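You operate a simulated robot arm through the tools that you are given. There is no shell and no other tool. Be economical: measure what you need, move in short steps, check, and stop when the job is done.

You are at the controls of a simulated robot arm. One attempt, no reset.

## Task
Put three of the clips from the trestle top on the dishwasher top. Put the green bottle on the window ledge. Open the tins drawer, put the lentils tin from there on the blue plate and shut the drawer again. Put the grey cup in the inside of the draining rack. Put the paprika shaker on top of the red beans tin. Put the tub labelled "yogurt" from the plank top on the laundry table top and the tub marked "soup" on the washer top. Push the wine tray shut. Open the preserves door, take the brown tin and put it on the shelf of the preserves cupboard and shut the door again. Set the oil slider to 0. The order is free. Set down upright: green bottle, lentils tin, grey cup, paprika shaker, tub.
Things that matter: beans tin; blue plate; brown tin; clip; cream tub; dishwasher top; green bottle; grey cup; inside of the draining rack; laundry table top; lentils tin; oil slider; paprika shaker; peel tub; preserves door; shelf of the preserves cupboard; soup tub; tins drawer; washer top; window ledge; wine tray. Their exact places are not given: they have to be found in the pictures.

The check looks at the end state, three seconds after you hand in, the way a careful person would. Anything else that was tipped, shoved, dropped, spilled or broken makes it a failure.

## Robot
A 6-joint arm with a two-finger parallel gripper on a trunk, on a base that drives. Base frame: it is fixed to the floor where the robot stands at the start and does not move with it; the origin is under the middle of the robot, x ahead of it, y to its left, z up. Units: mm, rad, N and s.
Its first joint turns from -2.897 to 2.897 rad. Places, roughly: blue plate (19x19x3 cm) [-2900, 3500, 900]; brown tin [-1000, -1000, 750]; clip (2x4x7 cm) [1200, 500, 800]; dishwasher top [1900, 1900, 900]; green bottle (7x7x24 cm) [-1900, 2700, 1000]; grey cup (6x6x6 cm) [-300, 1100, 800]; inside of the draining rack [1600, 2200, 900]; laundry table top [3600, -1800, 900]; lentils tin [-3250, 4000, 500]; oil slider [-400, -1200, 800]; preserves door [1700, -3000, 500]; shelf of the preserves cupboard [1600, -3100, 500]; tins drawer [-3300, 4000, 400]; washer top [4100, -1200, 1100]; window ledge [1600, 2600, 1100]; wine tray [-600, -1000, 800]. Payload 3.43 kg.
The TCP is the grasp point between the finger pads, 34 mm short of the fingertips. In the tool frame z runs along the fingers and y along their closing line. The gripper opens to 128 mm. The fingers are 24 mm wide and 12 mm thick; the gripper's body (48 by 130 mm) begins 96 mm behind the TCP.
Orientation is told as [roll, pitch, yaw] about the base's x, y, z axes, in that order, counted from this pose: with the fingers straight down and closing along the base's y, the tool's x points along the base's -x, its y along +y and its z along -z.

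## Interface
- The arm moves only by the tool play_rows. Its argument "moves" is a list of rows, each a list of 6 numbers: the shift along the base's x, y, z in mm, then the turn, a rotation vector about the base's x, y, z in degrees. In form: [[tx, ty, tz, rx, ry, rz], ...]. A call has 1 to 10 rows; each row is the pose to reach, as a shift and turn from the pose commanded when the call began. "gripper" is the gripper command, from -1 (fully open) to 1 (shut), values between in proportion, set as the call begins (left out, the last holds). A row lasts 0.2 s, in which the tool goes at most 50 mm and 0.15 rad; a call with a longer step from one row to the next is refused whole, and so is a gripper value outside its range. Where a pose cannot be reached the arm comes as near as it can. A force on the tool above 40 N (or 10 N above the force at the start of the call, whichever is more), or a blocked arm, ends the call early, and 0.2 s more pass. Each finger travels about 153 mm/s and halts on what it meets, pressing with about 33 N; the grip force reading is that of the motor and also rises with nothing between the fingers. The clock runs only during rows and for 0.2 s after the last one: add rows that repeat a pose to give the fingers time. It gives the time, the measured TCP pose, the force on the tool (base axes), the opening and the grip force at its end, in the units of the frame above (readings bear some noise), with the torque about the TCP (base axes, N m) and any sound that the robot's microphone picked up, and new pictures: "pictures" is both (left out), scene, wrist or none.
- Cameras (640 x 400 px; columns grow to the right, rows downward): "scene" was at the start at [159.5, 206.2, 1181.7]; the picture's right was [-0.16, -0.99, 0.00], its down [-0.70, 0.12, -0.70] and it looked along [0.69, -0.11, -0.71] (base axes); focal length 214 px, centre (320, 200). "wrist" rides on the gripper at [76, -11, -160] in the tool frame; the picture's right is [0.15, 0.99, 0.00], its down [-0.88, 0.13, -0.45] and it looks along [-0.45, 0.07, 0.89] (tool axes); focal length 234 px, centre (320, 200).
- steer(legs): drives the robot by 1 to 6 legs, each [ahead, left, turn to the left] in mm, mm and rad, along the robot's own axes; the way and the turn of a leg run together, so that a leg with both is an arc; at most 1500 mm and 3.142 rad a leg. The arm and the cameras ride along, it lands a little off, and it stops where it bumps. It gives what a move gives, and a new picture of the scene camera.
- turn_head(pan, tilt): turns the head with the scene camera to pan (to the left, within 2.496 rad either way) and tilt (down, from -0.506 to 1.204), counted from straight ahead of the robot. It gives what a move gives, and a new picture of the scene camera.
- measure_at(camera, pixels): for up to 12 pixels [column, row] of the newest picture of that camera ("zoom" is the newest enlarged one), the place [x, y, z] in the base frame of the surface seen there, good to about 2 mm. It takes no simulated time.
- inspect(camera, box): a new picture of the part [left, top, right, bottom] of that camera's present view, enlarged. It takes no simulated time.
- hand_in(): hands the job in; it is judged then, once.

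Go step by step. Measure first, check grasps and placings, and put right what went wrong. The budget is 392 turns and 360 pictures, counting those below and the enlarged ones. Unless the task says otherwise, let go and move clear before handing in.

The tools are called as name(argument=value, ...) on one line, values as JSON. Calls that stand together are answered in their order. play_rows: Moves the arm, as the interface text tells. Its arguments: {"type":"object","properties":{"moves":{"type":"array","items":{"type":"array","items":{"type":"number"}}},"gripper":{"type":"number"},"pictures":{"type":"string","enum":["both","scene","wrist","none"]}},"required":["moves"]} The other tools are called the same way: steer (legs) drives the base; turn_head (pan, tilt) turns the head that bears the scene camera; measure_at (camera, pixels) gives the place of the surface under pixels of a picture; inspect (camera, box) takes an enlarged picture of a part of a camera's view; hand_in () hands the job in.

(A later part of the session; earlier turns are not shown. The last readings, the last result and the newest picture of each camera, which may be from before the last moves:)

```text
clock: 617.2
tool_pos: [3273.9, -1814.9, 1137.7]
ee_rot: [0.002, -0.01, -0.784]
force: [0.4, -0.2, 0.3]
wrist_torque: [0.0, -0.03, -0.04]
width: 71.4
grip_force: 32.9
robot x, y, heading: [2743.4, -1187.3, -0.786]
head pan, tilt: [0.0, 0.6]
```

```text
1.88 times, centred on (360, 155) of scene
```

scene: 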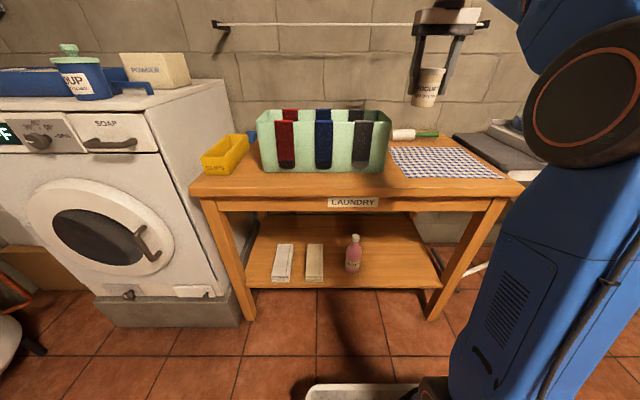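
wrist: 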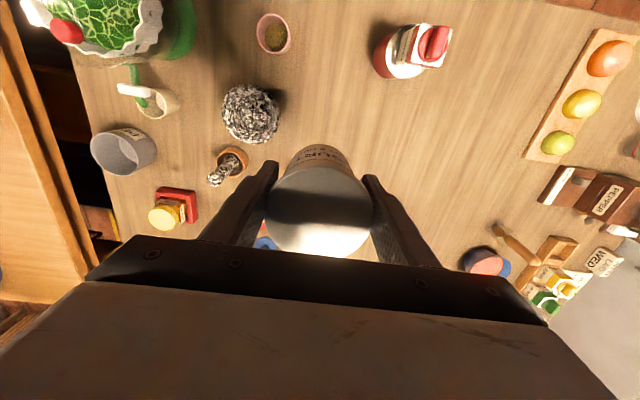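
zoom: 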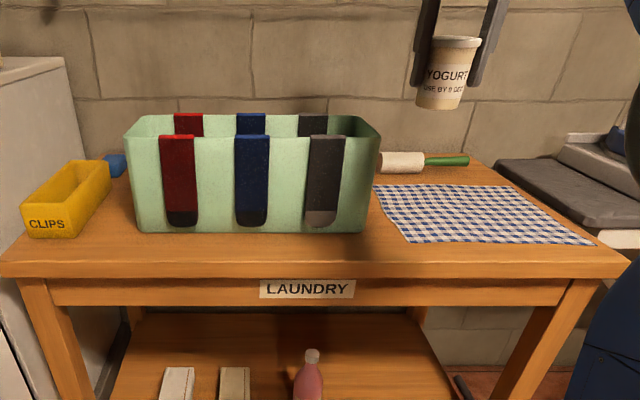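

Free spot at u≈3560, v≈1095 (front of the gap between sock box and cloth), top z 859. Move there and lower.

play_rows(moves=[[8, 30, -10, 0, 0, 0], [19, 72, -20, 0, 0, 0], [19, 72, -65, 0, 0, 0], [19, 72, -110, 0, 0, 0], [19, 72, -150, 0, 0, 0], [19, 72, -180, 0, 0, 0], [19, 72, -200, 0, 0, 0]], pictures="both")

```text
clock: 618.9
tool_pos: [3290.5, -1743.6, 939.9]
ee_rot: [0.0, -0.014, -0.783]
force: [-0.7, 0.3, -1.1]
wrist_torque: [0.01, -0.03, -0.01]
width: 71.4
grip_force: 33.5
robot x, y, heading: [2743.1, -1186.8, -0.784]
head pan, tilt: [0.0, 0.6]
```

scene: 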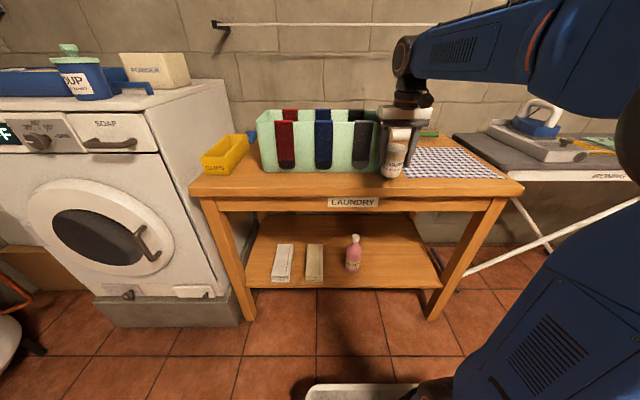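
wrist: 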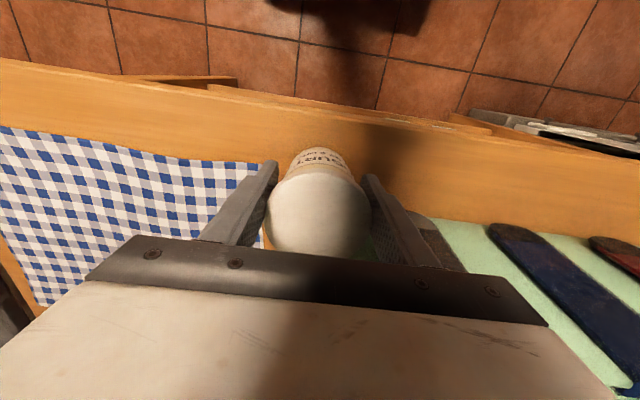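

play_rows(moves=[[0, 0, -8, 0.5, 0.5, 0], [0, 0, -12, 0.5, 0.5, 0], [0, 0, -15, 0.5, 0.5, 0], [0, 0, -17, 0.5, 0.5, 0], [0, 0, -19, 0.5, 0.5, 0], [0, 0, -21, 0.5, 0.5, 0]], pictures="none")

```text
clock: 620.2
tool_pos: [3291.2, -1744.0, 919.7]
ee_rot: [-0.001, -0.001, -0.783]
force: [2.0, 1.5, 26.1]
wrist_torque: [-0.17, -0.17, 0.05]
width: 71.3
grip_force: 33.5
robot x, y, heading: [2748.0, -1187.9, -0.785]
head pan, tilt: [0.0, 0.6]
```

play_rows(moves=[[0, 0, 3, 0, 0, 0]], pictures="none")

play_rows(moves=[[0, 0, 0, 0, 0, 0], [0, 0, 0, 0, 0, 0]], gripper=-0.3, pictures="none")

play_rows(moves=[[0, 0, 30, 0, 0, 0], [0, 0, 75, 0, 0, 0], [0, 0, 120, 0, 0, 0], [0, 0, 165, 0, 0, 0], [0, 0, 210, 0, 0, 0]], pictures="both")

```text
clock: 620.6
tool_pos: [3292.0, -1743.9, 918.8]
ee_rot: [0.0, 0.002, -0.785]
force: [1.5, -0.3, 5.2]
wrist_torque: [-0.12, -0.24, 0.01]
width: 71.5
grip_force: 33.1
robot x, y, heading: [2741.8, -1187.5, -0.786]
head pan, tilt: [0.0, 0.6]
```

```text
clock: 621.2
tool_pos: [3291.8, -1743.8, 919.5]
ee_rot: [0.0, 0.001, -0.783]
force: [0.0, -0.4, -0.6]
wrist_torque: [-0.01, 0.01, -0.02]
width: 83.1
grip_force: 0.1
robot x, y, heading: [2748.0, -1188.2, -0.788]
head pan, tilt: [0.0, 0.6]
```

```text
clock: 622.5
tool_pos: [3294.3, -1742.8, 1129.6]
ee_rot: [0.0, 0.002, -0.785]
force: [0.3, 0.1, -0.2]
wrist_torque: [0.01, 0.01, 0.0]
width: 83.2
grip_force: 0.0
robot x, y, heading: [2741.7, -1188.4, -0.786]
head pan, tilt: [0.0, 0.6]
```

scene: 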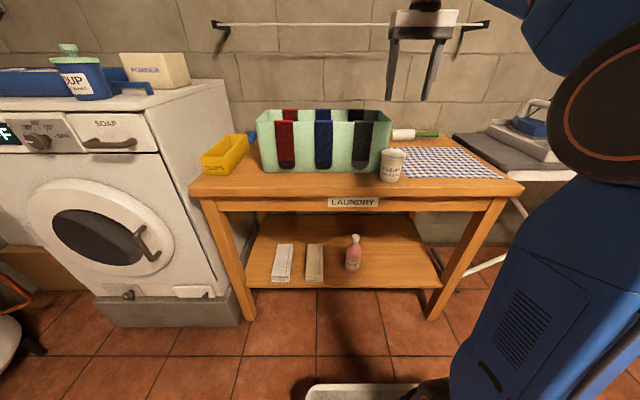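
wrist: 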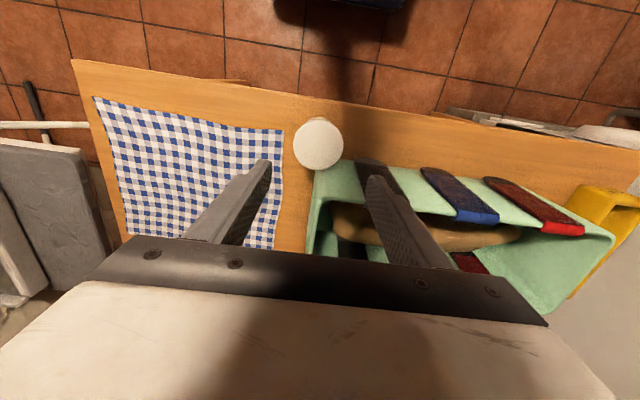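

The yogurt tub stands on the laundry table. Next the preserves cupboard: turn to face south and approach.

steer(legs=[[0, 0, -1.571], [850, 0, 0], [0, 250, 0]])

turn_head(pan=0.1, tilt=0.6)

```text
clock: 632.2
tool_pos: [1802.3, -2534.7, 1128.8]
ee_rot: [0.0, 0.001, -2.323]
force: [0.0, -1.3, 0.3]
wrist_torque: [0.0, -0.03, -0.02]
width: 83.0
grip_force: 0.1
robot x, y, heading: [2339.1, -1968.5, -2.327]
head pan, tilt: [0.0, 0.6]
```

scene: 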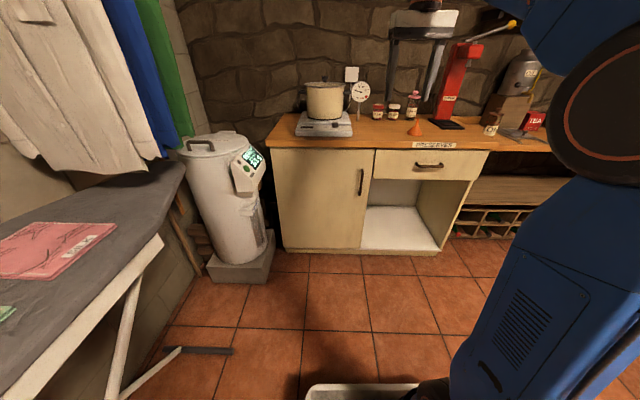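

```text
clock: 632.9
tool_pos: [1801.4, -2534.7, 1129.6]
ee_rot: [0.0, 0.001, -2.323]
force: [0.3, 0.1, -0.1]
wrist_torque: [-0.02, 0.0, 0.02]
width: 83.1
grip_force: 0.1
robot x, y, heading: [2339.1, -1969.7, -2.321]
head pan, tilt: [0.099, 0.6]
```

scene: 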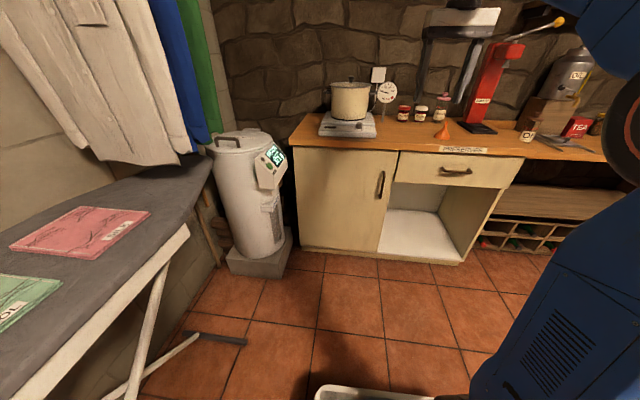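

inspect(camera="scene", box=[280, 100, 540, 280])

measure_at(camera="scene", pixels=[[382, 172], [379, 197], [372, 185], [298, 180], [383, 230], [340, 150], [297, 240], [290, 135], [455, 170], [465, 250], [245, 220]])

```text
2.22 times, centred on (410, 190) of scene
```

zoom: 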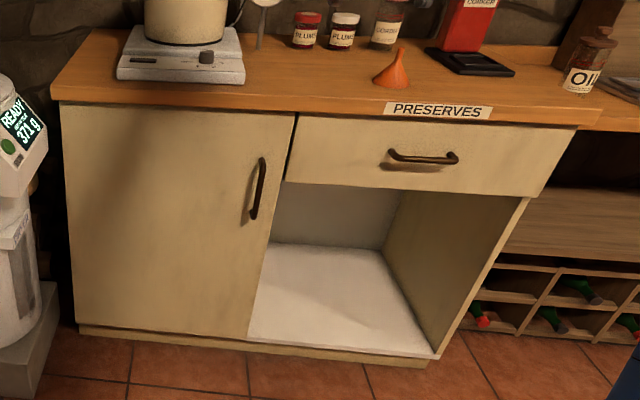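

```text
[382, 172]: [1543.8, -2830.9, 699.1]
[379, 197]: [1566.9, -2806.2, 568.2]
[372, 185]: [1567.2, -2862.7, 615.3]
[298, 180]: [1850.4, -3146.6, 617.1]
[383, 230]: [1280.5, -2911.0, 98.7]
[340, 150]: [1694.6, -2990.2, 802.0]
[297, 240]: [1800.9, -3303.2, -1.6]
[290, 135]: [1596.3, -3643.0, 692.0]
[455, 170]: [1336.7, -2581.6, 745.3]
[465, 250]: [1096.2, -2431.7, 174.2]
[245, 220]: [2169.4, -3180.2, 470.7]
```

Door handle: vertical bar at u≈3092, v≈−880, z 568–699; hinge at u≈3540. I'll grip it with a 60° tilted tool and pull by driving back along the arc. First straighten and tilt.

steer(legs=[[0, 0, -0.034]])

play_rows(moves=[[-4, -13, -31, -5.3, 5.3, 0], [-8, -27, -62, -10.6, 10.6, 0], [-12, -40, -93, -15.9, 15.9, 0], [-16, -54, -124, -21.2, 21.2, 0], [-20, -67, -155, -26.5, 26.5, 0], [-24, -81, -186, -31.8, 31.8, 0], [-28, -94, -217, -37.1, 37.1, 0], [-33, -108, -250, -42.4, 42.4, 0]], gripper=0.3, pictures="wrist")

```text
clock: 633.6
tool_pos: [1782.9, -2516.0, 1130.3]
ee_rot: [0.001, 0.002, -2.358]
force: [-1.5, -0.7, -0.1]
wrist_torque: [0.0, 0.01, -0.02]
width: 83.6
grip_force: 0.0
robot x, y, heading: [2339.0, -1968.2, -2.359]
head pan, tilt: [0.099, 0.6]
```

scene: 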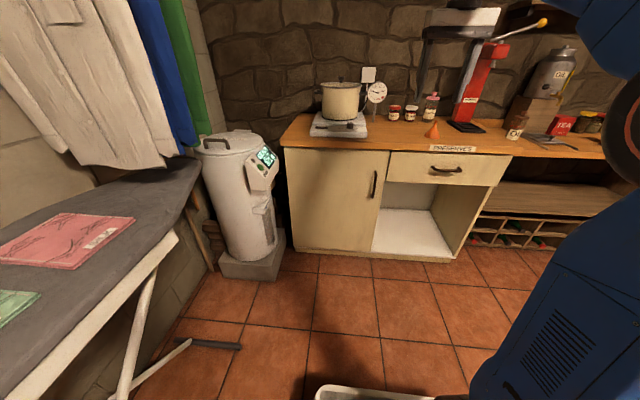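

```text
clock: 635.4
tool_pos: [1749.0, -2625.2, 879.7]
ee_rot: [0.01, -1.045, -2.364]
force: [-0.2, 1.0, 0.4]
wrist_torque: [0.0, -0.04, 0.02]
width: 44.8
grip_force: 0.0
robot x, y, heading: [2340.0, -1972.4, -2.356]
head pan, tilt: [0.099, 0.6]
```

wrist: 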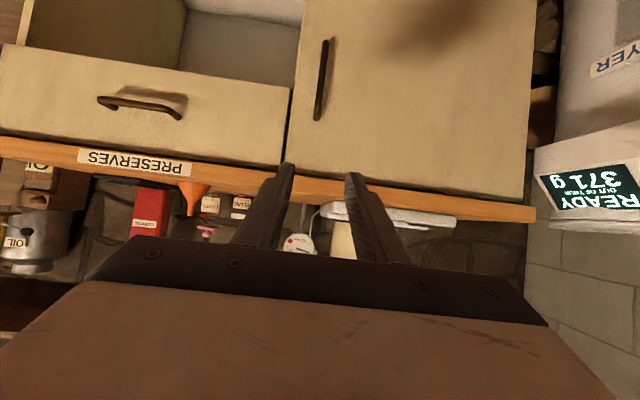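

Good; handle at (322,80). Measure, then lower to the handle's height.

measure_at(camera="wrist", pixels=[[328, 42], [323, 75], [319, 100], [317, 118], [340, 80]])

play_rows(moves=[[-14, -14, -33, 0, 0, 0], [-28, -28, -66, 0, 0, 0], [-42, -42, -100, 0, 0, 0], [-56, -56, -133, 0, 0, 0], [-70, -70, -167, 0, 0, 0], [-85, -85, -200, 0, 0, 0], [-100, -100, -234, 0, 0, 0]], pictures="wrist")

```text
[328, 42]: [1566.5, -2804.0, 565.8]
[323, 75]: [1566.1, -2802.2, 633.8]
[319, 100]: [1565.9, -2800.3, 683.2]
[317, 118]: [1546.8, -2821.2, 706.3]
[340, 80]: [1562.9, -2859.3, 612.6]
```

```text
clock: 637.0
tool_pos: [1647.6, -2725.1, 644.1]
ee_rot: [0.004, -1.044, -2.362]
force: [-0.1, -0.1, 0.5]
wrist_torque: [0.0, 0.0, 0.01]
width: 45.0
grip_force: 0.0
robot x, y, heading: [2339.1, -1968.1, -2.357]
head pan, tilt: [0.099, 0.6]
```

wrist: 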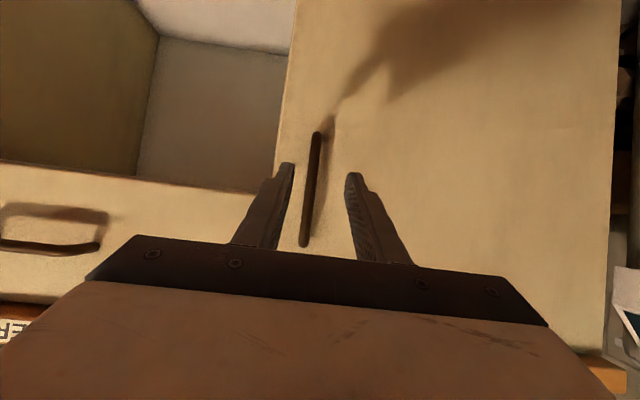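

Advance 100 mm so the bar sits near the fingertips, then grip.

play_rows(moves=[[-25, -23, 0, 0, 0, 0], [-50, -46, 0, 0, 0, 0], [-73, -69, 0, 0, 0, 0]], pictures="wrist")

play_rows(moves=[[0, 0, 0, 0, 0, 0], [0, 0, 0, 0, 0, 0]], gripper=1, pictures="none")

```text
clock: 637.8
tool_pos: [1574.4, -2796.7, 644.7]
ee_rot: [0.005, -1.044, -2.362]
force: [0.4, -0.4, -0.4]
wrist_torque: [0.03, -0.06, 0.01]
width: 44.5
grip_force: 0.0
robot x, y, heading: [2340.0, -1969.8, -2.357]
head pan, tilt: [0.099, 0.6]
```

wrist: 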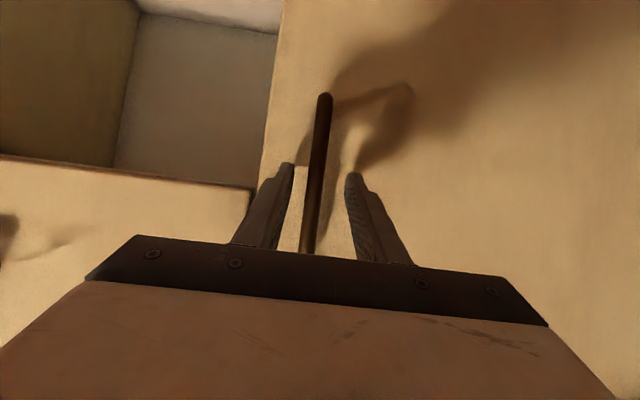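

```text
clock: 638.4
tool_pos: [1571.6, -2793.1, 644.1]
ee_rot: [0.004, -1.043, -2.365]
force: [-25.0, 29.3, 1.1]
wrist_torque: [0.42, 0.71, -0.75]
width: 14.0
grip_force: 45.2
robot x, y, heading: [2337.6, -1972.5, -2.359]
head pan, tilt: [0.099, 0.6]
```

Gripped at 14 mm. Relieve the side force, then pull back along the arc.

play_rows(moves=[[-3, 3, 0, 0, 0, 0], [-4, 4, 0, 0, 0, 0]], pictures="none")

steer(legs=[[-115, 22, 0]])

```text
clock: 639.0
tool_pos: [1572.2, -2792.4, 644.3]
ee_rot: [0.002, -1.044, -2.357]
force: [-6.0, 6.8, -8.2]
wrist_torque: [-0.11, 0.43, -0.12]
width: 13.6
grip_force: 45.0
robot x, y, heading: [2343.1, -1969.5, -2.356]
head pan, tilt: [0.099, 0.6]
```

```text
clock: 640.2
tool_pos: [1668.1, -2728.7, 642.9]
ee_rot: [0.003, -1.044, -2.356]
force: [6.7, -12.9, -12.5]
wrist_torque: [0.04, -0.47, 0.25]
width: 13.6
grip_force: 44.9
robot x, y, heading: [2435.7, -1908.5, -2.362]
head pan, tilt: [0.099, 0.6]
```

scene: 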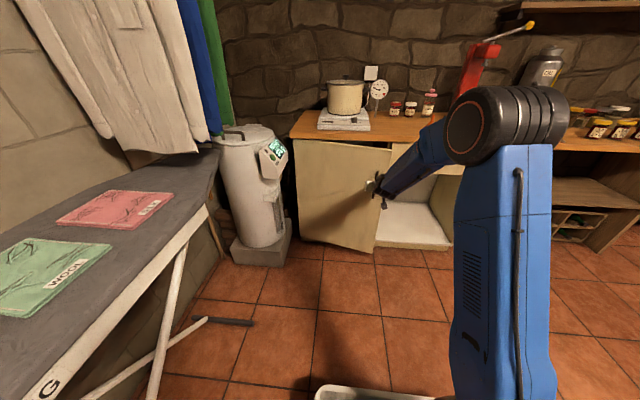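

measure_at(camera="scene", pixels=[[250, 322], [205, 318], [90, 395], [210, 175], [50, 390]])

steer(legs=[[-102, 50, 0]])

```text
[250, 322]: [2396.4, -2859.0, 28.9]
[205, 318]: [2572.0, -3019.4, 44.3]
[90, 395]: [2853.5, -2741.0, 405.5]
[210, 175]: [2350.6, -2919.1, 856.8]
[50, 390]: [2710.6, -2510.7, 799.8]
```

```text
clock: 641.4
tool_pos: [1772.1, -2691.0, 643.0]
ee_rot: [0.003, -1.043, -2.36]
force: [-0.7, -2.9, -6.7]
wrist_torque: [-0.06, -0.47, -0.02]
width: 13.5
grip_force: 45.0
robot x, y, heading: [2542.2, -1869.3, -2.361]
head pan, tilt: [0.099, 0.6]
```

scene: 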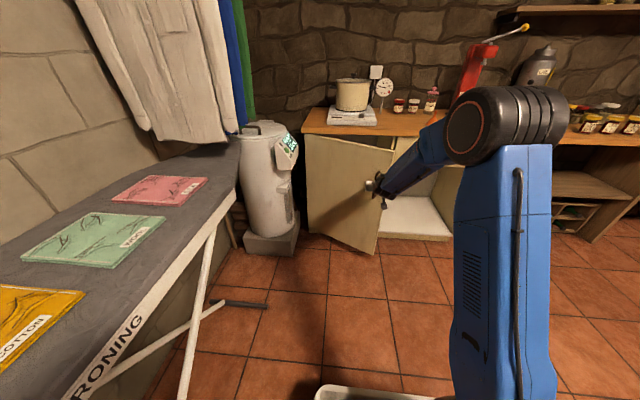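

steer(legs=[[-85, 76, 0]])

```text
clock: 642.3
tool_pos: [1803.3, -2686.8, 643.8]
ee_rot: [0.004, -1.044, -2.366]
force: [-0.8, 1.4, 4.1]
wrist_torque: [0.14, -0.7, -0.07]
width: 13.5
grip_force: 44.6
robot x, y, heading: [2575.5, -1871.0, -2.359]
head pan, tilt: [0.099, 0.6]
stopped in leg 1: the force on the tool passed its limit (the readings are from after the stop); the commanded pose is now the measured one
```

scene: 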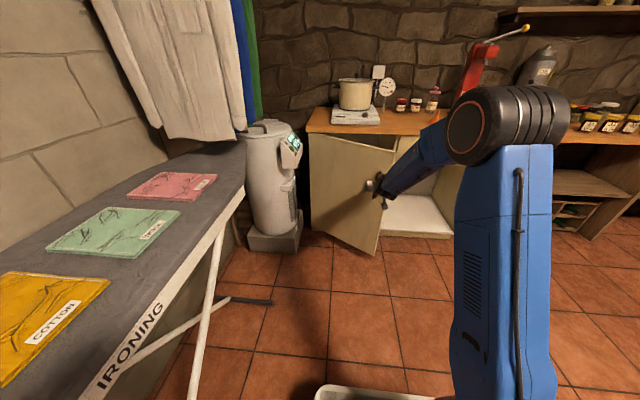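

Opened ~34°, now pivot friction. Release, slip the closed fingers behind the door's free edge and sweep it fully open.

play_rows(moves=[[0, 0, 0, 0, 0, 0], [0, 0, 0, 0, 0, 0], [28, 28, 0, 0, 0, 0], [49.5, 49.5, 0, 0, 0, 0], [17.7, 81.3, 0, 0, 0, 0], [-14, 113, 0, 0, 0, 0], [-46, 81, 0, 0, 0, 0], [-74, 53, 0, 0, 0, 0], [-102, 25, 0, 0, 0, 0]], gripper=0.4, pictures="both")

```text
clock: 644.3
tool_pos: [1713.3, -2671.6, 645.1]
ee_rot: [-0.009, -1.038, -2.372]
force: [-8.7, 23.5, -1.0]
wrist_torque: [0.19, -0.04, -1.1]
width: 51.7
grip_force: 11.3
out of reach, approached as far as the arm can: row 6, 7, 8, 9
robot x, y, heading: [2573.1, -1867.5, -2.368]
head pan, tilt: [0.099, 0.6]
```

scene: 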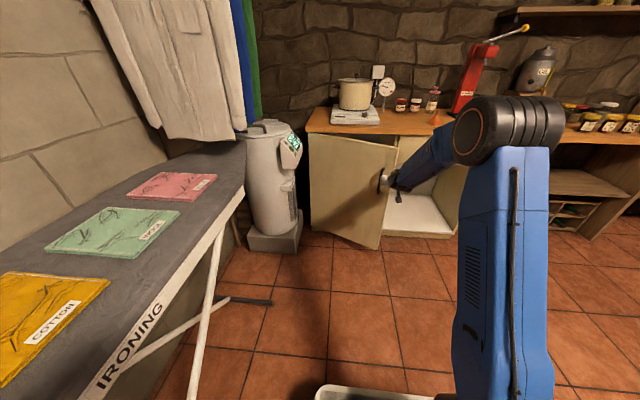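
wrist: 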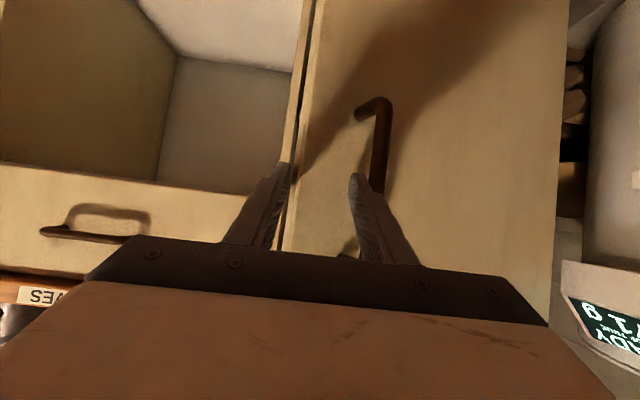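

The fingers straddled the door's edge. Retract, shift farther right (−u), then go in behind.

play_rows(moves=[[18, 18, 0, 0, 0, 0], [39, 39, 0, 0, 0, 0], [14, 64, 0, 0, 0, 0], [-11, 89, 0, 0, 0, 0], [-22, 99, 0, 0, 0, 0]], gripper=1, pictures="wrist")

```text
clock: 644.6
tool_pos: [1714.3, -2660.0, 644.5]
ee_rot: [-0.002, -1.037, -2.388]
force: [-20.3, 53.3, -0.5]
wrist_torque: [0.27, 0.11, -1.48]
width: 27.7
grip_force: 44.4
out of reach, approached as far as the arm can: row 1
robot x, y, heading: [2571.6, -1868.3, -2.365]
head pan, tilt: [0.099, 0.6]
stopped in row 1: the force on the tool passed its limit (the readings are from after the stop); the commanded pose is now the measured one
```

wrist: 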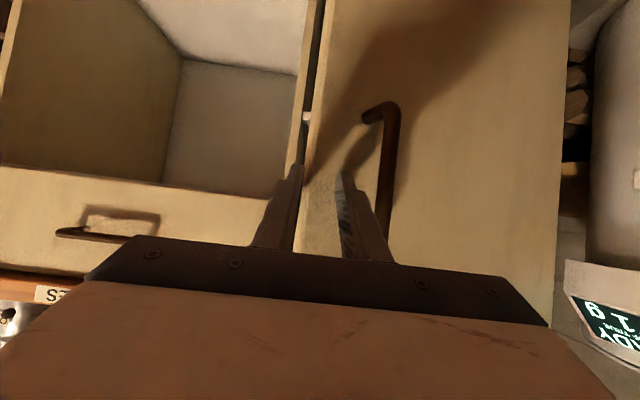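

It clamped the door edge. Open again and retract straight back first.

play_rows(moves=[[0, 0, 0, 0, 0, 0], [0, 0, 0, 0, 0, 0]], gripper=0.1, pictures="none")

play_rows(moves=[[10, 10, 0, 0, 0, 0], [30, 30, 0, 0, 0, 0], [55, 55, 0, 0, 0, 0], [80, 80, 0, 0, 0, 0]], pictures="wrist")

```text
clock: 645.2
tool_pos: [1720.2, -2667.4, 646.2]
ee_rot: [-0.005, -1.036, -2.375]
force: [-5.7, 18.4, -3.2]
wrist_torque: [0.12, 0.03, -0.09]
width: 49.6
grip_force: 0.1
robot x, y, heading: [2570.5, -1868.3, -2.366]
head pan, tilt: [0.099, 0.6]
```

```text
clock: 646.2
tool_pos: [1800.1, -2589.4, 646.1]
ee_rot: [-0.016, -1.035, -2.374]
force: [0.0, -0.2, -0.4]
wrist_torque: [-0.04, 0.01, 0.03]
width: 57.6
grip_force: 0.0
robot x, y, heading: [2571.3, -1870.2, -2.363]
head pan, tilt: [0.099, 0.6]
```

wrist: 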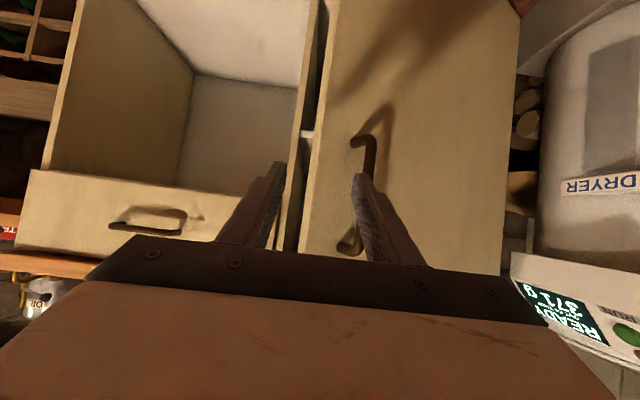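

Free. Measure the door edge now.

measure_at(camera="wrist", pixels=[[318, 150], [335, 100], [500, 100], [310, 200], [300, 180], [330, 60]])

```text
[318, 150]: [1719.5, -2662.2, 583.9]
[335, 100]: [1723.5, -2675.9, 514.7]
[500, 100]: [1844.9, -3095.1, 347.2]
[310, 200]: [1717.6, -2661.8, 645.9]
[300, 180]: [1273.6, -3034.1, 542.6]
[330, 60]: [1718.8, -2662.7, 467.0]
```

Door edge at u≈3098, v≈−667. Go to u≈3060, v≈−688 with fingers closed.

play_rows(moves=[[-31, 31, 0, 0, 0, 0], [-31, 31, 0, 0, 0, 0], [-63, -1, 0, 0, 0, 0], [-95, -32, 0, 0, 0, 0], [-123, -61, 0, 0, 0, 0]], gripper=1, pictures="wrist")

```text
clock: 647.5
tool_pos: [1696.1, -2665.6, 640.7]
ee_rot: [-0.02, -1.034, -2.375]
force: [-0.5, -0.6, 0.8]
wrist_torque: [0.06, -0.05, 0.02]
width: 0.0
grip_force: 33.0
out of reach, approached as far as the arm can: row 1, 2, 3, 4, 5
robot x, y, heading: [2573.6, -1871.8, -2.359]
head pan, tilt: [0.099, 0.6]
```

wrist: 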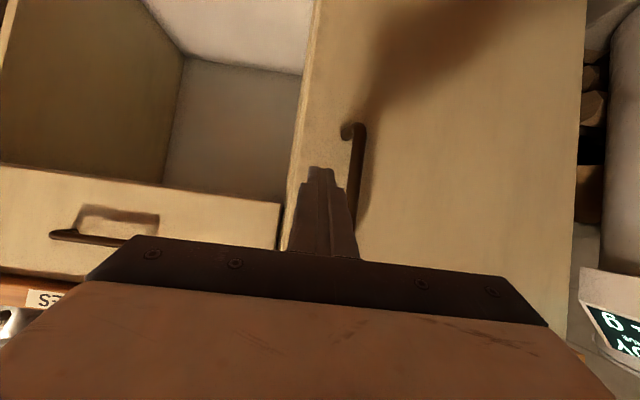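

Out of reach there; pull the arm back, bring the base 120 mm closer, and retry.

play_rows(moves=[[30, 30, 0, 0, 0, 0], [60, 60, 0, 0, 0, 0], [90, 90, 0, 0, 0, 0], [120, 120, 0, 0, 0, 0]], pictures="none")

steer(legs=[[120, -40, 0]])

play_rows(moves=[[0, 0, 2, 0, 0, 0]], pictures="wrist")

measure_at(camera="wrist", pixels=[[310, 150], [315, 100], [320, 60], [300, 160], [330, 150]])

```text
clock: 648.5
tool_pos: [1832.7, -2558.5, 641.4]
ee_rot: [-0.024, -1.031, -2.373]
force: [0.3, 0.3, 0.3]
wrist_torque: [0.05, -0.01, 0.0]
width: 0.2
grip_force: 33.0
out of reach, approached as far as the arm can: row 1, 2, 3, 4
robot x, y, heading: [2570.0, -1873.3, -2.359]
head pan, tilt: [0.099, 0.6]
```

```text
clock: 649.7
tool_pos: [1720.2, -2608.8, 641.6]
ee_rot: [-0.02, -1.032, -2.375]
force: [0.3, -0.5, 0.1]
wrist_torque: [0.0, 0.0, 0.0]
width: 0.0
grip_force: 32.6
robot x, y, heading: [2465.5, -1919.7, -2.369]
head pan, tilt: [0.099, 0.6]
```

scene: 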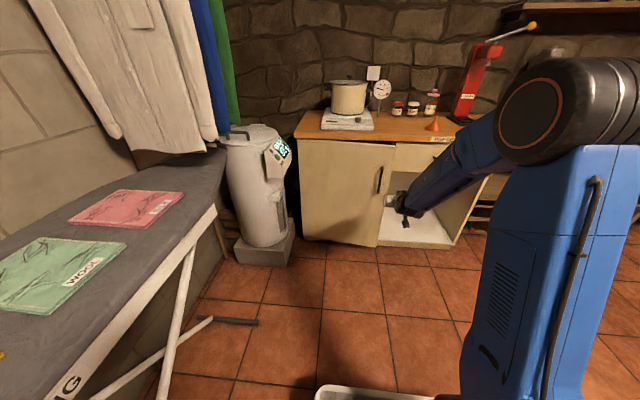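

```text
clock: 650.1
tool_pos: [1719.0, -2607.6, 643.4]
ee_rot: [-0.023, -1.035, -2.376]
force: [-0.2, 0.2, 0.0]
wrist_torque: [0.02, -0.01, 0.03]
width: 0.1
grip_force: 32.6
robot x, y, heading: [2461.2, -1920.1, -2.362]
head pan, tilt: [0.099, 0.6]
```

wrist: 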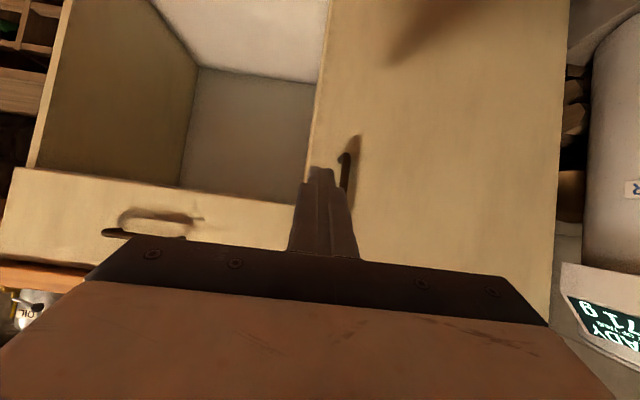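

```text
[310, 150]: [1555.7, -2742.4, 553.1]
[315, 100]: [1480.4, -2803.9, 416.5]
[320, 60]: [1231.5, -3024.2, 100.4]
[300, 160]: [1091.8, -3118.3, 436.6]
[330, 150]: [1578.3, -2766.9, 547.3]
```

The door was nudged nearly shut (~9°). I'll re-grip the handle and pull it again, more carefully. Measure the handle.

measure_at(camera="wrist", pixels=[[345, 158], [344, 175], [343, 185], [347, 150]])

play_rows(moves=[[20, 20, 0, 0, 0, 0], [45, 45, 0, 0, 0, 0]], gripper=0.3, pictures="wrist")

```text
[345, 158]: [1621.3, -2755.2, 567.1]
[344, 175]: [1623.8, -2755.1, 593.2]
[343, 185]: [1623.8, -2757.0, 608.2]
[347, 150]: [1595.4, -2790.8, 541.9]
```

```text
clock: 650.7
tool_pos: [1765.3, -2561.0, 645.4]
ee_rot: [-0.026, -1.033, -2.374]
force: [-0.7, 0.6, -0.2]
wrist_torque: [-0.02, 0.0, -0.02]
width: 44.8
grip_force: 0.1
robot x, y, heading: [2461.7, -1919.1, -2.363]
head pan, tilt: [0.099, 0.6]
```

wrist: 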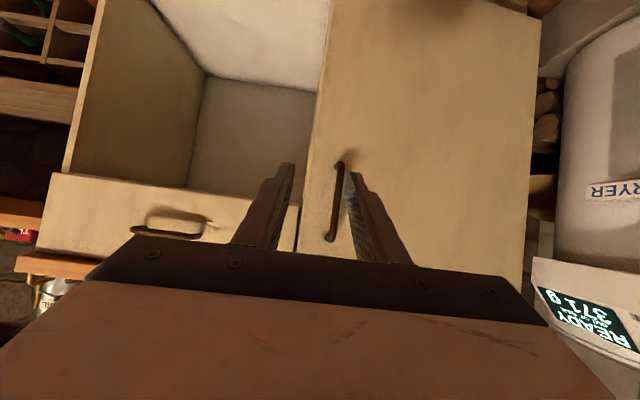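

steer(legs=[[100, 0, 0]])

play_rows(moves=[[12, -14, 0, 0, 0, 0], [-5, -44, 0, 0, 0, 0], [-33, -72, 0, 0, 0, 0], [-48, -87, 0, 0, 0, 0]], pictures="wrist")

```text
clock: 651.9
tool_pos: [1693.2, -2631.0, 644.6]
ee_rot: [-0.023, -1.034, -2.377]
force: [0.8, 1.0, -0.2]
wrist_torque: [0.02, 0.02, 0.02]
width: 44.9
grip_force: 0.0
robot x, y, heading: [2387.7, -1987.9, -2.361]
head pan, tilt: [0.099, 0.6]
```

scene: 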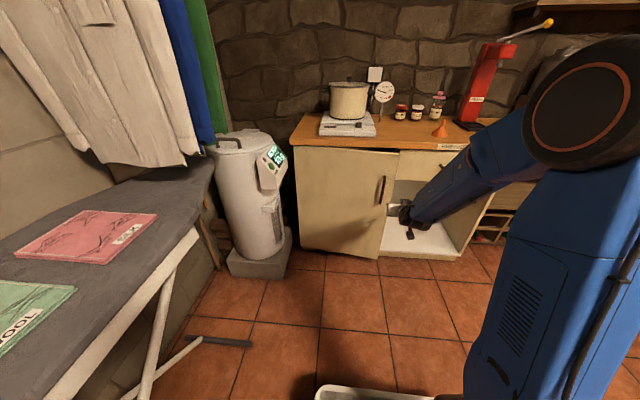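

```text
clock: 652.9
tool_pos: [1645.2, -2721.9, 644.9]
ee_rot: [-0.023, -1.035, -2.377]
force: [-0.2, -0.3, 0.0]
wrist_torque: [0.0, -0.02, 0.02]
width: 44.7
grip_force: 0.1
robot x, y, heading: [2390.3, -1994.2, -2.361]
head pan, tilt: [0.099, 0.6]
```

wrist: 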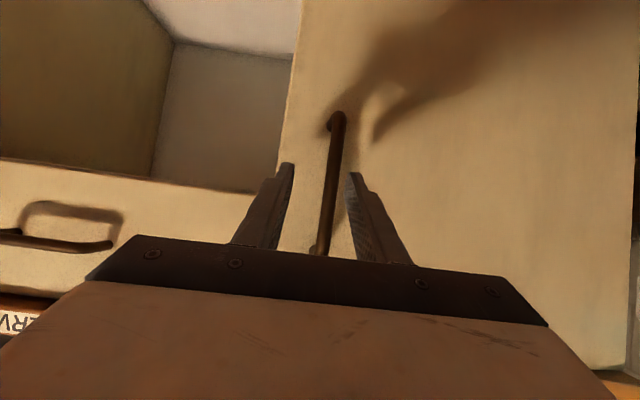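

play_rows(moves=[[-8, -12, 0, 0, 0, 0], [-14, -24, 0, 0, 0, 0]], pictures="none")

play_rows(moves=[[0, 0, 0, 0, 0, 0], [0, 0, 0, 0, 0, 0]], gripper=1, pictures="none")

steer(legs=[[-81, 29, 0]])

```text
clock: 653.5
tool_pos: [1631.4, -2744.9, 643.4]
ee_rot: [-0.023, -1.033, -2.377]
force: [0.0, 0.3, -0.1]
wrist_torque: [-0.01, 0.02, 0.01]
width: 45.1
grip_force: 0.0
robot x, y, heading: [2388.8, -1988.9, -2.368]
head pan, tilt: [0.099, 0.6]
```

```text
clock: 654.1
tool_pos: [1634.0, -2747.5, 643.3]
ee_rot: [-0.022, -1.033, -2.374]
force: [2.1, -4.4, -1.8]
wrist_torque: [-1.04, -0.94, 0.04]
width: 13.8
grip_force: 45.0
robot x, y, heading: [2391.3, -1993.2, -2.36]
head pan, tilt: [0.099, 0.6]
stopped in row 2: the force on the tool passed its limit (the readings are from after the stop); the commanded pose is now the measured one
```

```text
clock: 655.2
tool_pos: [1711.2, -2709.5, 644.1]
ee_rot: [-0.021, -1.034, -2.376]
force: [-12.4, 32.6, -2.3]
wrist_torque: [-0.62, -0.53, -0.76]
width: 14.0
grip_force: 44.9
robot x, y, heading: [2470.1, -1953.3, -2.365]
head pan, tilt: [0.099, 0.6]
```

scene: 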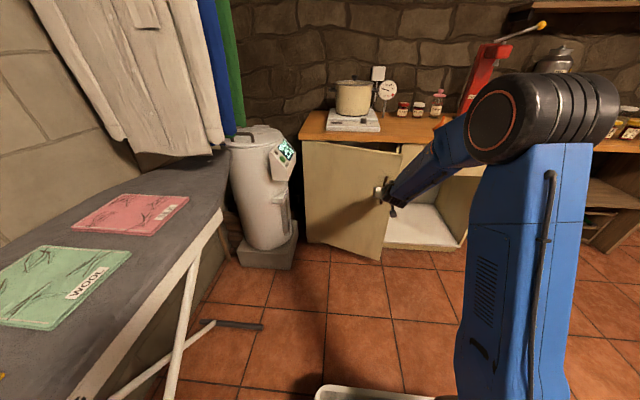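

steer(legs=[[-90, 38, 0]])

```text
clock: 656.3
tool_pos: [1789.0, -2685.8, 643.4]
ee_rot: [-0.019, -1.033, -2.37]
force: [0.3, -2.4, -2.4]
wrist_torque: [-1.09, -0.84, -0.01]
width: 14.0
grip_force: 45.0
robot x, y, heading: [2542.4, -1925.3, -2.371]
head pan, tilt: [0.099, 0.6]
stopped in leg 1: the force on the tool passed its limit (the readings are from after the stop); the commanded pose is now the measured one
```

scene: 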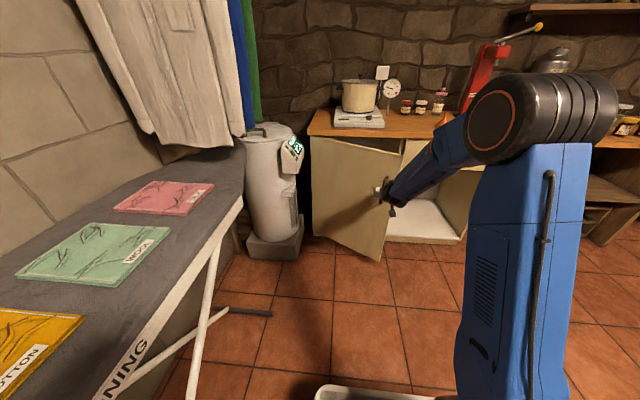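

steer(legs=[[-40, 27, 0]])

steer(legs=[[-40, 32, 0]])

```text
clock: 657.2
tool_pos: [1839.5, -2677.8, 643.3]
ee_rot: [-0.02, -1.033, -2.367]
force: [-0.8, 6.8, -3.4]
wrist_torque: [-0.92, -0.68, -0.18]
width: 13.7
grip_force: 45.4
robot x, y, heading: [2591.1, -1916.4, -2.361]
head pan, tilt: [0.099, 0.6]
```

scene: 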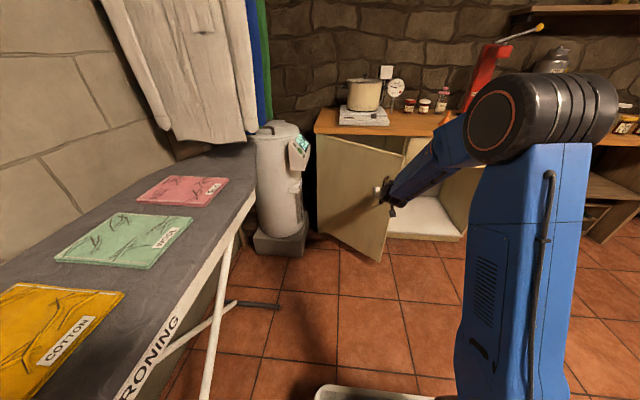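

```text
clock: 658.3
tool_pos: [1889.6, -2675.3, 643.5]
ee_rot: [-0.018, -1.033, -2.364]
force: [-0.9, -3.4, -3.1]
wrist_torque: [-0.96, -0.73, -0.02]
width: 13.9
grip_force: 45.0
robot x, y, heading: [2640.8, -1912.6, -2.36]
head pan, tilt: [0.099, 0.6]
stopped in leg 1: the force on the tool passed its limit (the readings are from after the stop); the commanded pose is now the measured one
```

scene: 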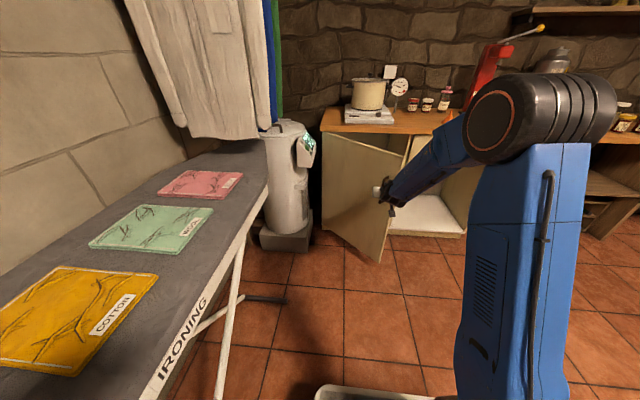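

steer(legs=[[-36, 37, 0]])

steer(legs=[[-32, 42, 0]])

```text
clock: 659.4
tool_pos: [1941.2, -2677.9, 643.1]
ee_rot: [-0.018, -1.033, -2.363]
force: [-1.0, -3.2, -4.3]
wrist_torque: [-0.88, -0.69, 0.05]
width: 14.0
grip_force: 45.4
robot x, y, heading: [2691.1, -1913.3, -2.356]
head pan, tilt: [0.099, 0.6]
stopped in leg 1: the force on the tool passed its limit (the readings are from after the stop); the commanded pose is now the measured one
```

scene: 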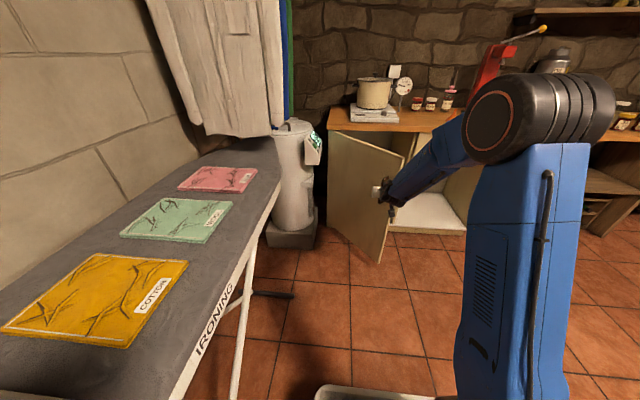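

```text
clock: 660.3
tool_pos: [1986.8, -2682.9, 645.3]
ee_rot: [-0.023, -1.036, -2.34]
force: [-10.6, -36.5, -5.4]
wrist_torque: [-0.67, -0.35, 0.52]
width: 13.7
grip_force: 45.0
robot x, y, heading: [2724.3, -1906.7, -2.342]
head pan, tilt: [0.099, 0.6]
```

scene: 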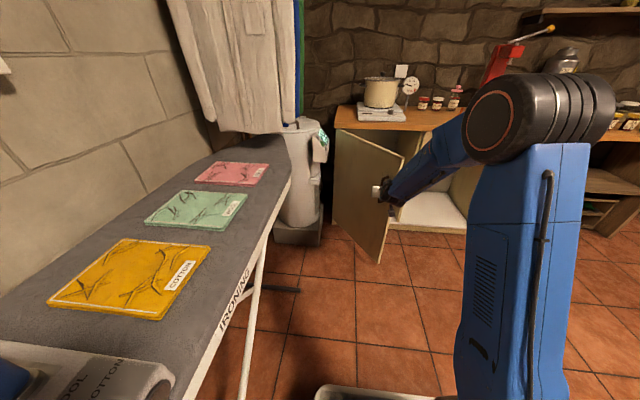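

Door is at ~52°. Release, retract 60 mm, move to the outer side of its edge.

play_rows(moves=[[0, 0, 0, 0, 0, 0], [0, 0, 0, 0, 0, 0], [20, 20, 0, 0, 0, 0], [44, 44, 0, 0, 0, 0], [44, 44, 0, 0, 0, 0]], gripper=0.3, pictures="none")

play_rows(moves=[[-28, 28, 0, 0, 0, 0], [-56, 56, 0, 0, 0, 0], [-84, 84, 0, 0, 0, 0], [-90, 90, 0, 0, 0, 0]], gripper=1, pictures="wrist")

```text
clock: 661.5
tool_pos: [2031.1, -2639.8, 645.0]
ee_rot: [-0.023, -1.037, -2.338]
force: [-0.8, 0.0, -0.7]
wrist_torque: [0.01, 0.04, 0.01]
width: 44.9
grip_force: 0.0
robot x, y, heading: [2722.7, -1900.9, -2.342]
head pan, tilt: [0.099, 0.6]
```

```text
clock: 662.5
tool_pos: [1991.2, -2601.5, 651.1]
ee_rot: [-0.039, -1.031, -2.337]
force: [-0.3, -0.4, 0.0]
wrist_torque: [-0.02, -0.03, -0.03]
width: 0.0
grip_force: 32.8
out of reach, approached as far as the arm can: row 2, 3, 4
robot x, y, heading: [2719.7, -1901.4, -2.343]
head pan, tilt: [0.099, 0.6]
```

wrist: 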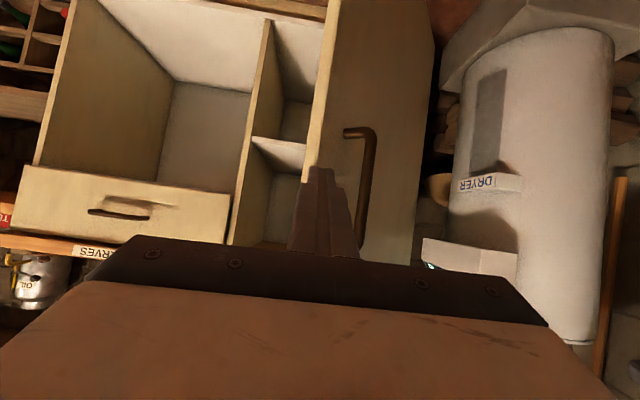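

The interior shelf is visible. Shift the base right 80 and ahead 75 to put the fingers past the door's edge.

steer(legs=[[0, -80, 0], [75, 0, 0]])

play_rows(moves=[[0, 0, -3, 0, 0, 0]], pictures="wrist")

```text
clock: 664.2
tool_pos: [1884.0, -2601.7, 650.7]
ee_rot: [-0.038, -1.03, -2.336]
force: [-0.4, 1.0, 0.3]
wrist_torque: [-0.02, -0.03, 0.02]
width: 0.0
grip_force: 33.0
robot x, y, heading: [2615.6, -1897.9, -2.338]
head pan, tilt: [0.099, 0.6]
```

scene: 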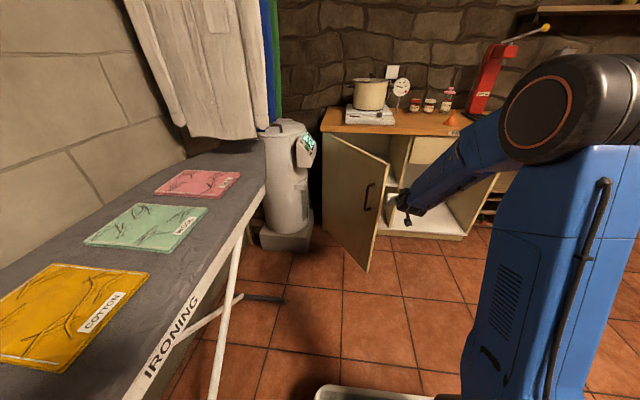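

```text
clock: 664.6
tool_pos: [1885.0, -2602.5, 646.6]
ee_rot: [-0.039, -1.032, -2.336]
force: [1.2, 0.1, 0.4]
wrist_torque: [-0.01, 0.01, 0.0]
width: 0.1
grip_force: 32.3
robot x, y, heading: [2613.2, -1898.7, -2.339]
head pan, tilt: [0.099, 0.6]
```

wrist: 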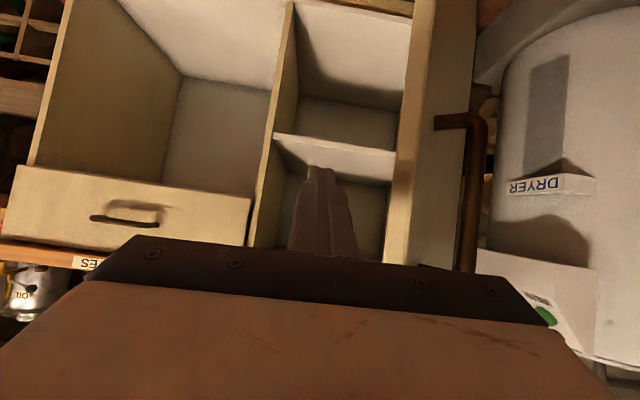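

The fingers are on the outer side of the door edge. Sweep +u to open it fully.

play_rows(moves=[[30.4, -26.2, 0, 0, 0, 0], [67.2, -46, 0, 0, 0, 0], [109.6, -53, 0, 0, 0, 0], [152, -60.1, 0, 0, 0, 0], [190.9, -77.8, 0, 0, 0, 0], [226.2, -96.2, 0, 0, 0, 0], [260.2, -114.5, 0, 0, 0, 0], [292, -139.3, 0, 0, 0, 0], [323.1, -164.7, 0, 0, 0, 0], [348.6, -188.8, 0, 0, 0, 0]], pictures="both")

```text
clock: 665.1
tool_pos: [1932.9, -2635.6, 646.3]
ee_rot: [-0.036, -1.029, -2.345]
force: [1.6, 14.0, 7.7]
wrist_torque: [-0.29, -0.04, 0.16]
width: 0.2
grip_force: 33.2
robot x, y, heading: [2614.6, -1900.8, -2.344]
head pan, tilt: [0.099, 0.6]
stopped in row 2: the force on the tool passed its limit (the readings are from after the stop); the commanded pose is now the measured one
```

scene: 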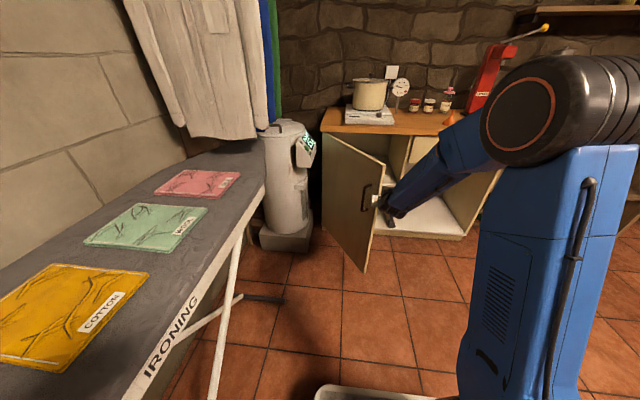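
wrist: 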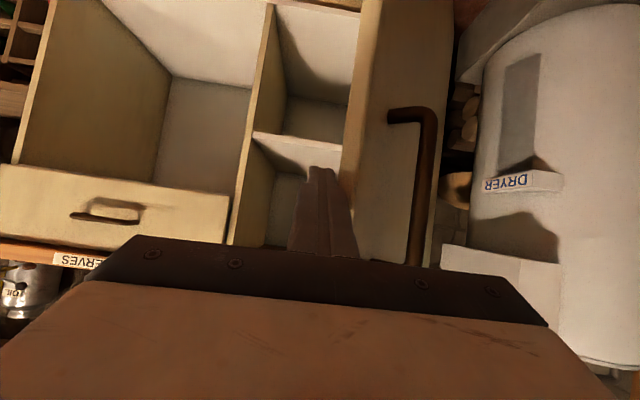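

Contact triggered the limit at speed; continue in slower steps along the arc.

play_rows(moves=[[19, -3.5, 0, 0, 0, 0], [37.5, -7.8, 0, 0, 0, 0], [56.6, -12.7, 0, 0, 0, 0], [75, -18.4, 0, 0, 0, 0], [92.6, -24.7, 0, 0, 0, 0], [110.3, -31.1, 0, 0, 0, 0], [128, -38.9, 0, 0, 0, 0], [145, -47.4, 0, 0, 0, 0], [162, -55.9, 0, 0, 0, 0], [178.2, -65, 0, 0, 0, 0]], pictures="wrist")

```text
clock: 666.1
tool_pos: [1996.6, -2650.0, 644.9]
ee_rot: [-0.037, -1.032, -2.348]
force: [4.5, 14.2, 9.6]
wrist_torque: [-0.31, 0.01, 0.2]
width: 0.0
grip_force: 33.1
robot x, y, heading: [2612.3, -1901.1, -2.344]
head pan, tilt: [0.099, 0.6]
stopped in row 4: the force on the tool passed its limit (the readings are from after the stop); the commanded pose is now the measured one
```

wrist: 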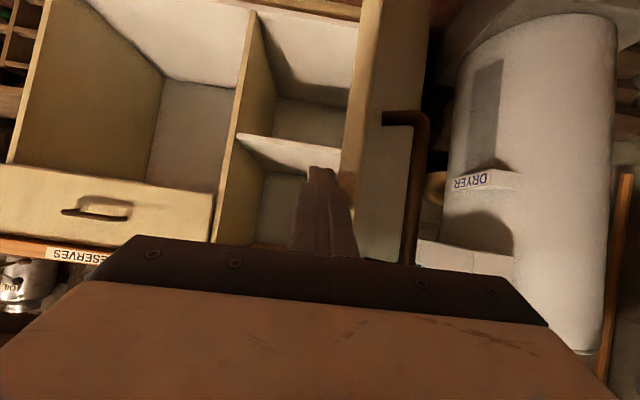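

play_rows(moves=[[8, -3, 0, 0, 0, 0], [16, -6, 0, 0, 0, 0], [24, -9, 0, 0, 0, 0], [33, -13, 0, 0, 0, 0], [42, -17, 0, 0, 0, 0], [51, -21, 0, 0, 0, 0], [60, -26, 0, 0, 0, 0], [69, -31, 0, 0, 0, 0], [78, -36, 0, 0, 0, 0], [87, -42, 0, 0, 0, 0]], pictures="none")

play_rows(moves=[[8, -5, 0, 0, 0, 0], [16, -10, 0, 0, 0, 0], [24, -15, 0, 0, 0, 0], [33, -21, 0, 0, 0, 0], [42, -27, 0, 0, 0, 0], [51, -33, 0, 0, 0, 0], [60, -39, 0, 0, 0, 0], [69, -46, 0, 0, 0, 0], [78, -53, 0, 0, 0, 0], [87, -60, 0, 0, 0, 0]], pictures="wrist")

```text
clock: 666.9
tool_pos: [2022.7, -2658.5, 644.9]
ee_rot: [-0.036, -1.032, -2.348]
force: [4.2, 15.1, 9.6]
wrist_torque: [-0.36, -0.02, 0.25]
width: 0.1
grip_force: 32.6
robot x, y, heading: [2612.9, -1899.6, -2.341]
head pan, tilt: [0.099, 0.6]
stopped in row 4: the force on the tool passed its limit (the readings are from after the stop); the commanded pose is now the measured one
```

```text
clock: 667.3
tool_pos: [2027.5, -2660.6, 644.6]
ee_rot: [-0.037, -1.033, -2.35]
force: [5.9, 17.3, 11.6]
wrist_torque: [-0.42, -0.04, 0.27]
width: 0.0
grip_force: 33.4
robot x, y, heading: [2614.2, -1901.0, -2.337]
head pan, tilt: [0.099, 0.6]
stopped in row 1: the force on the tool passed its limit (the readings are from after the stop); the commanded pose is now the measured one
```

wrist: 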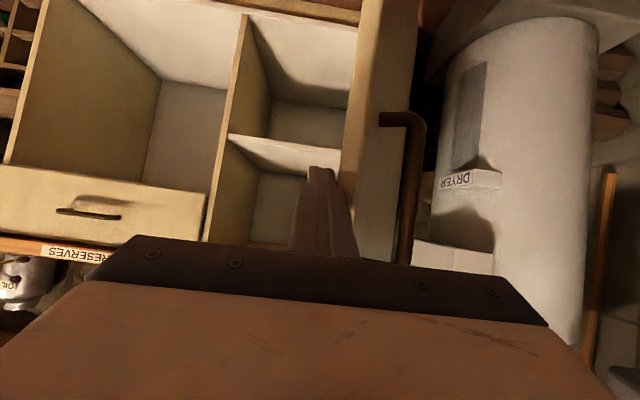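

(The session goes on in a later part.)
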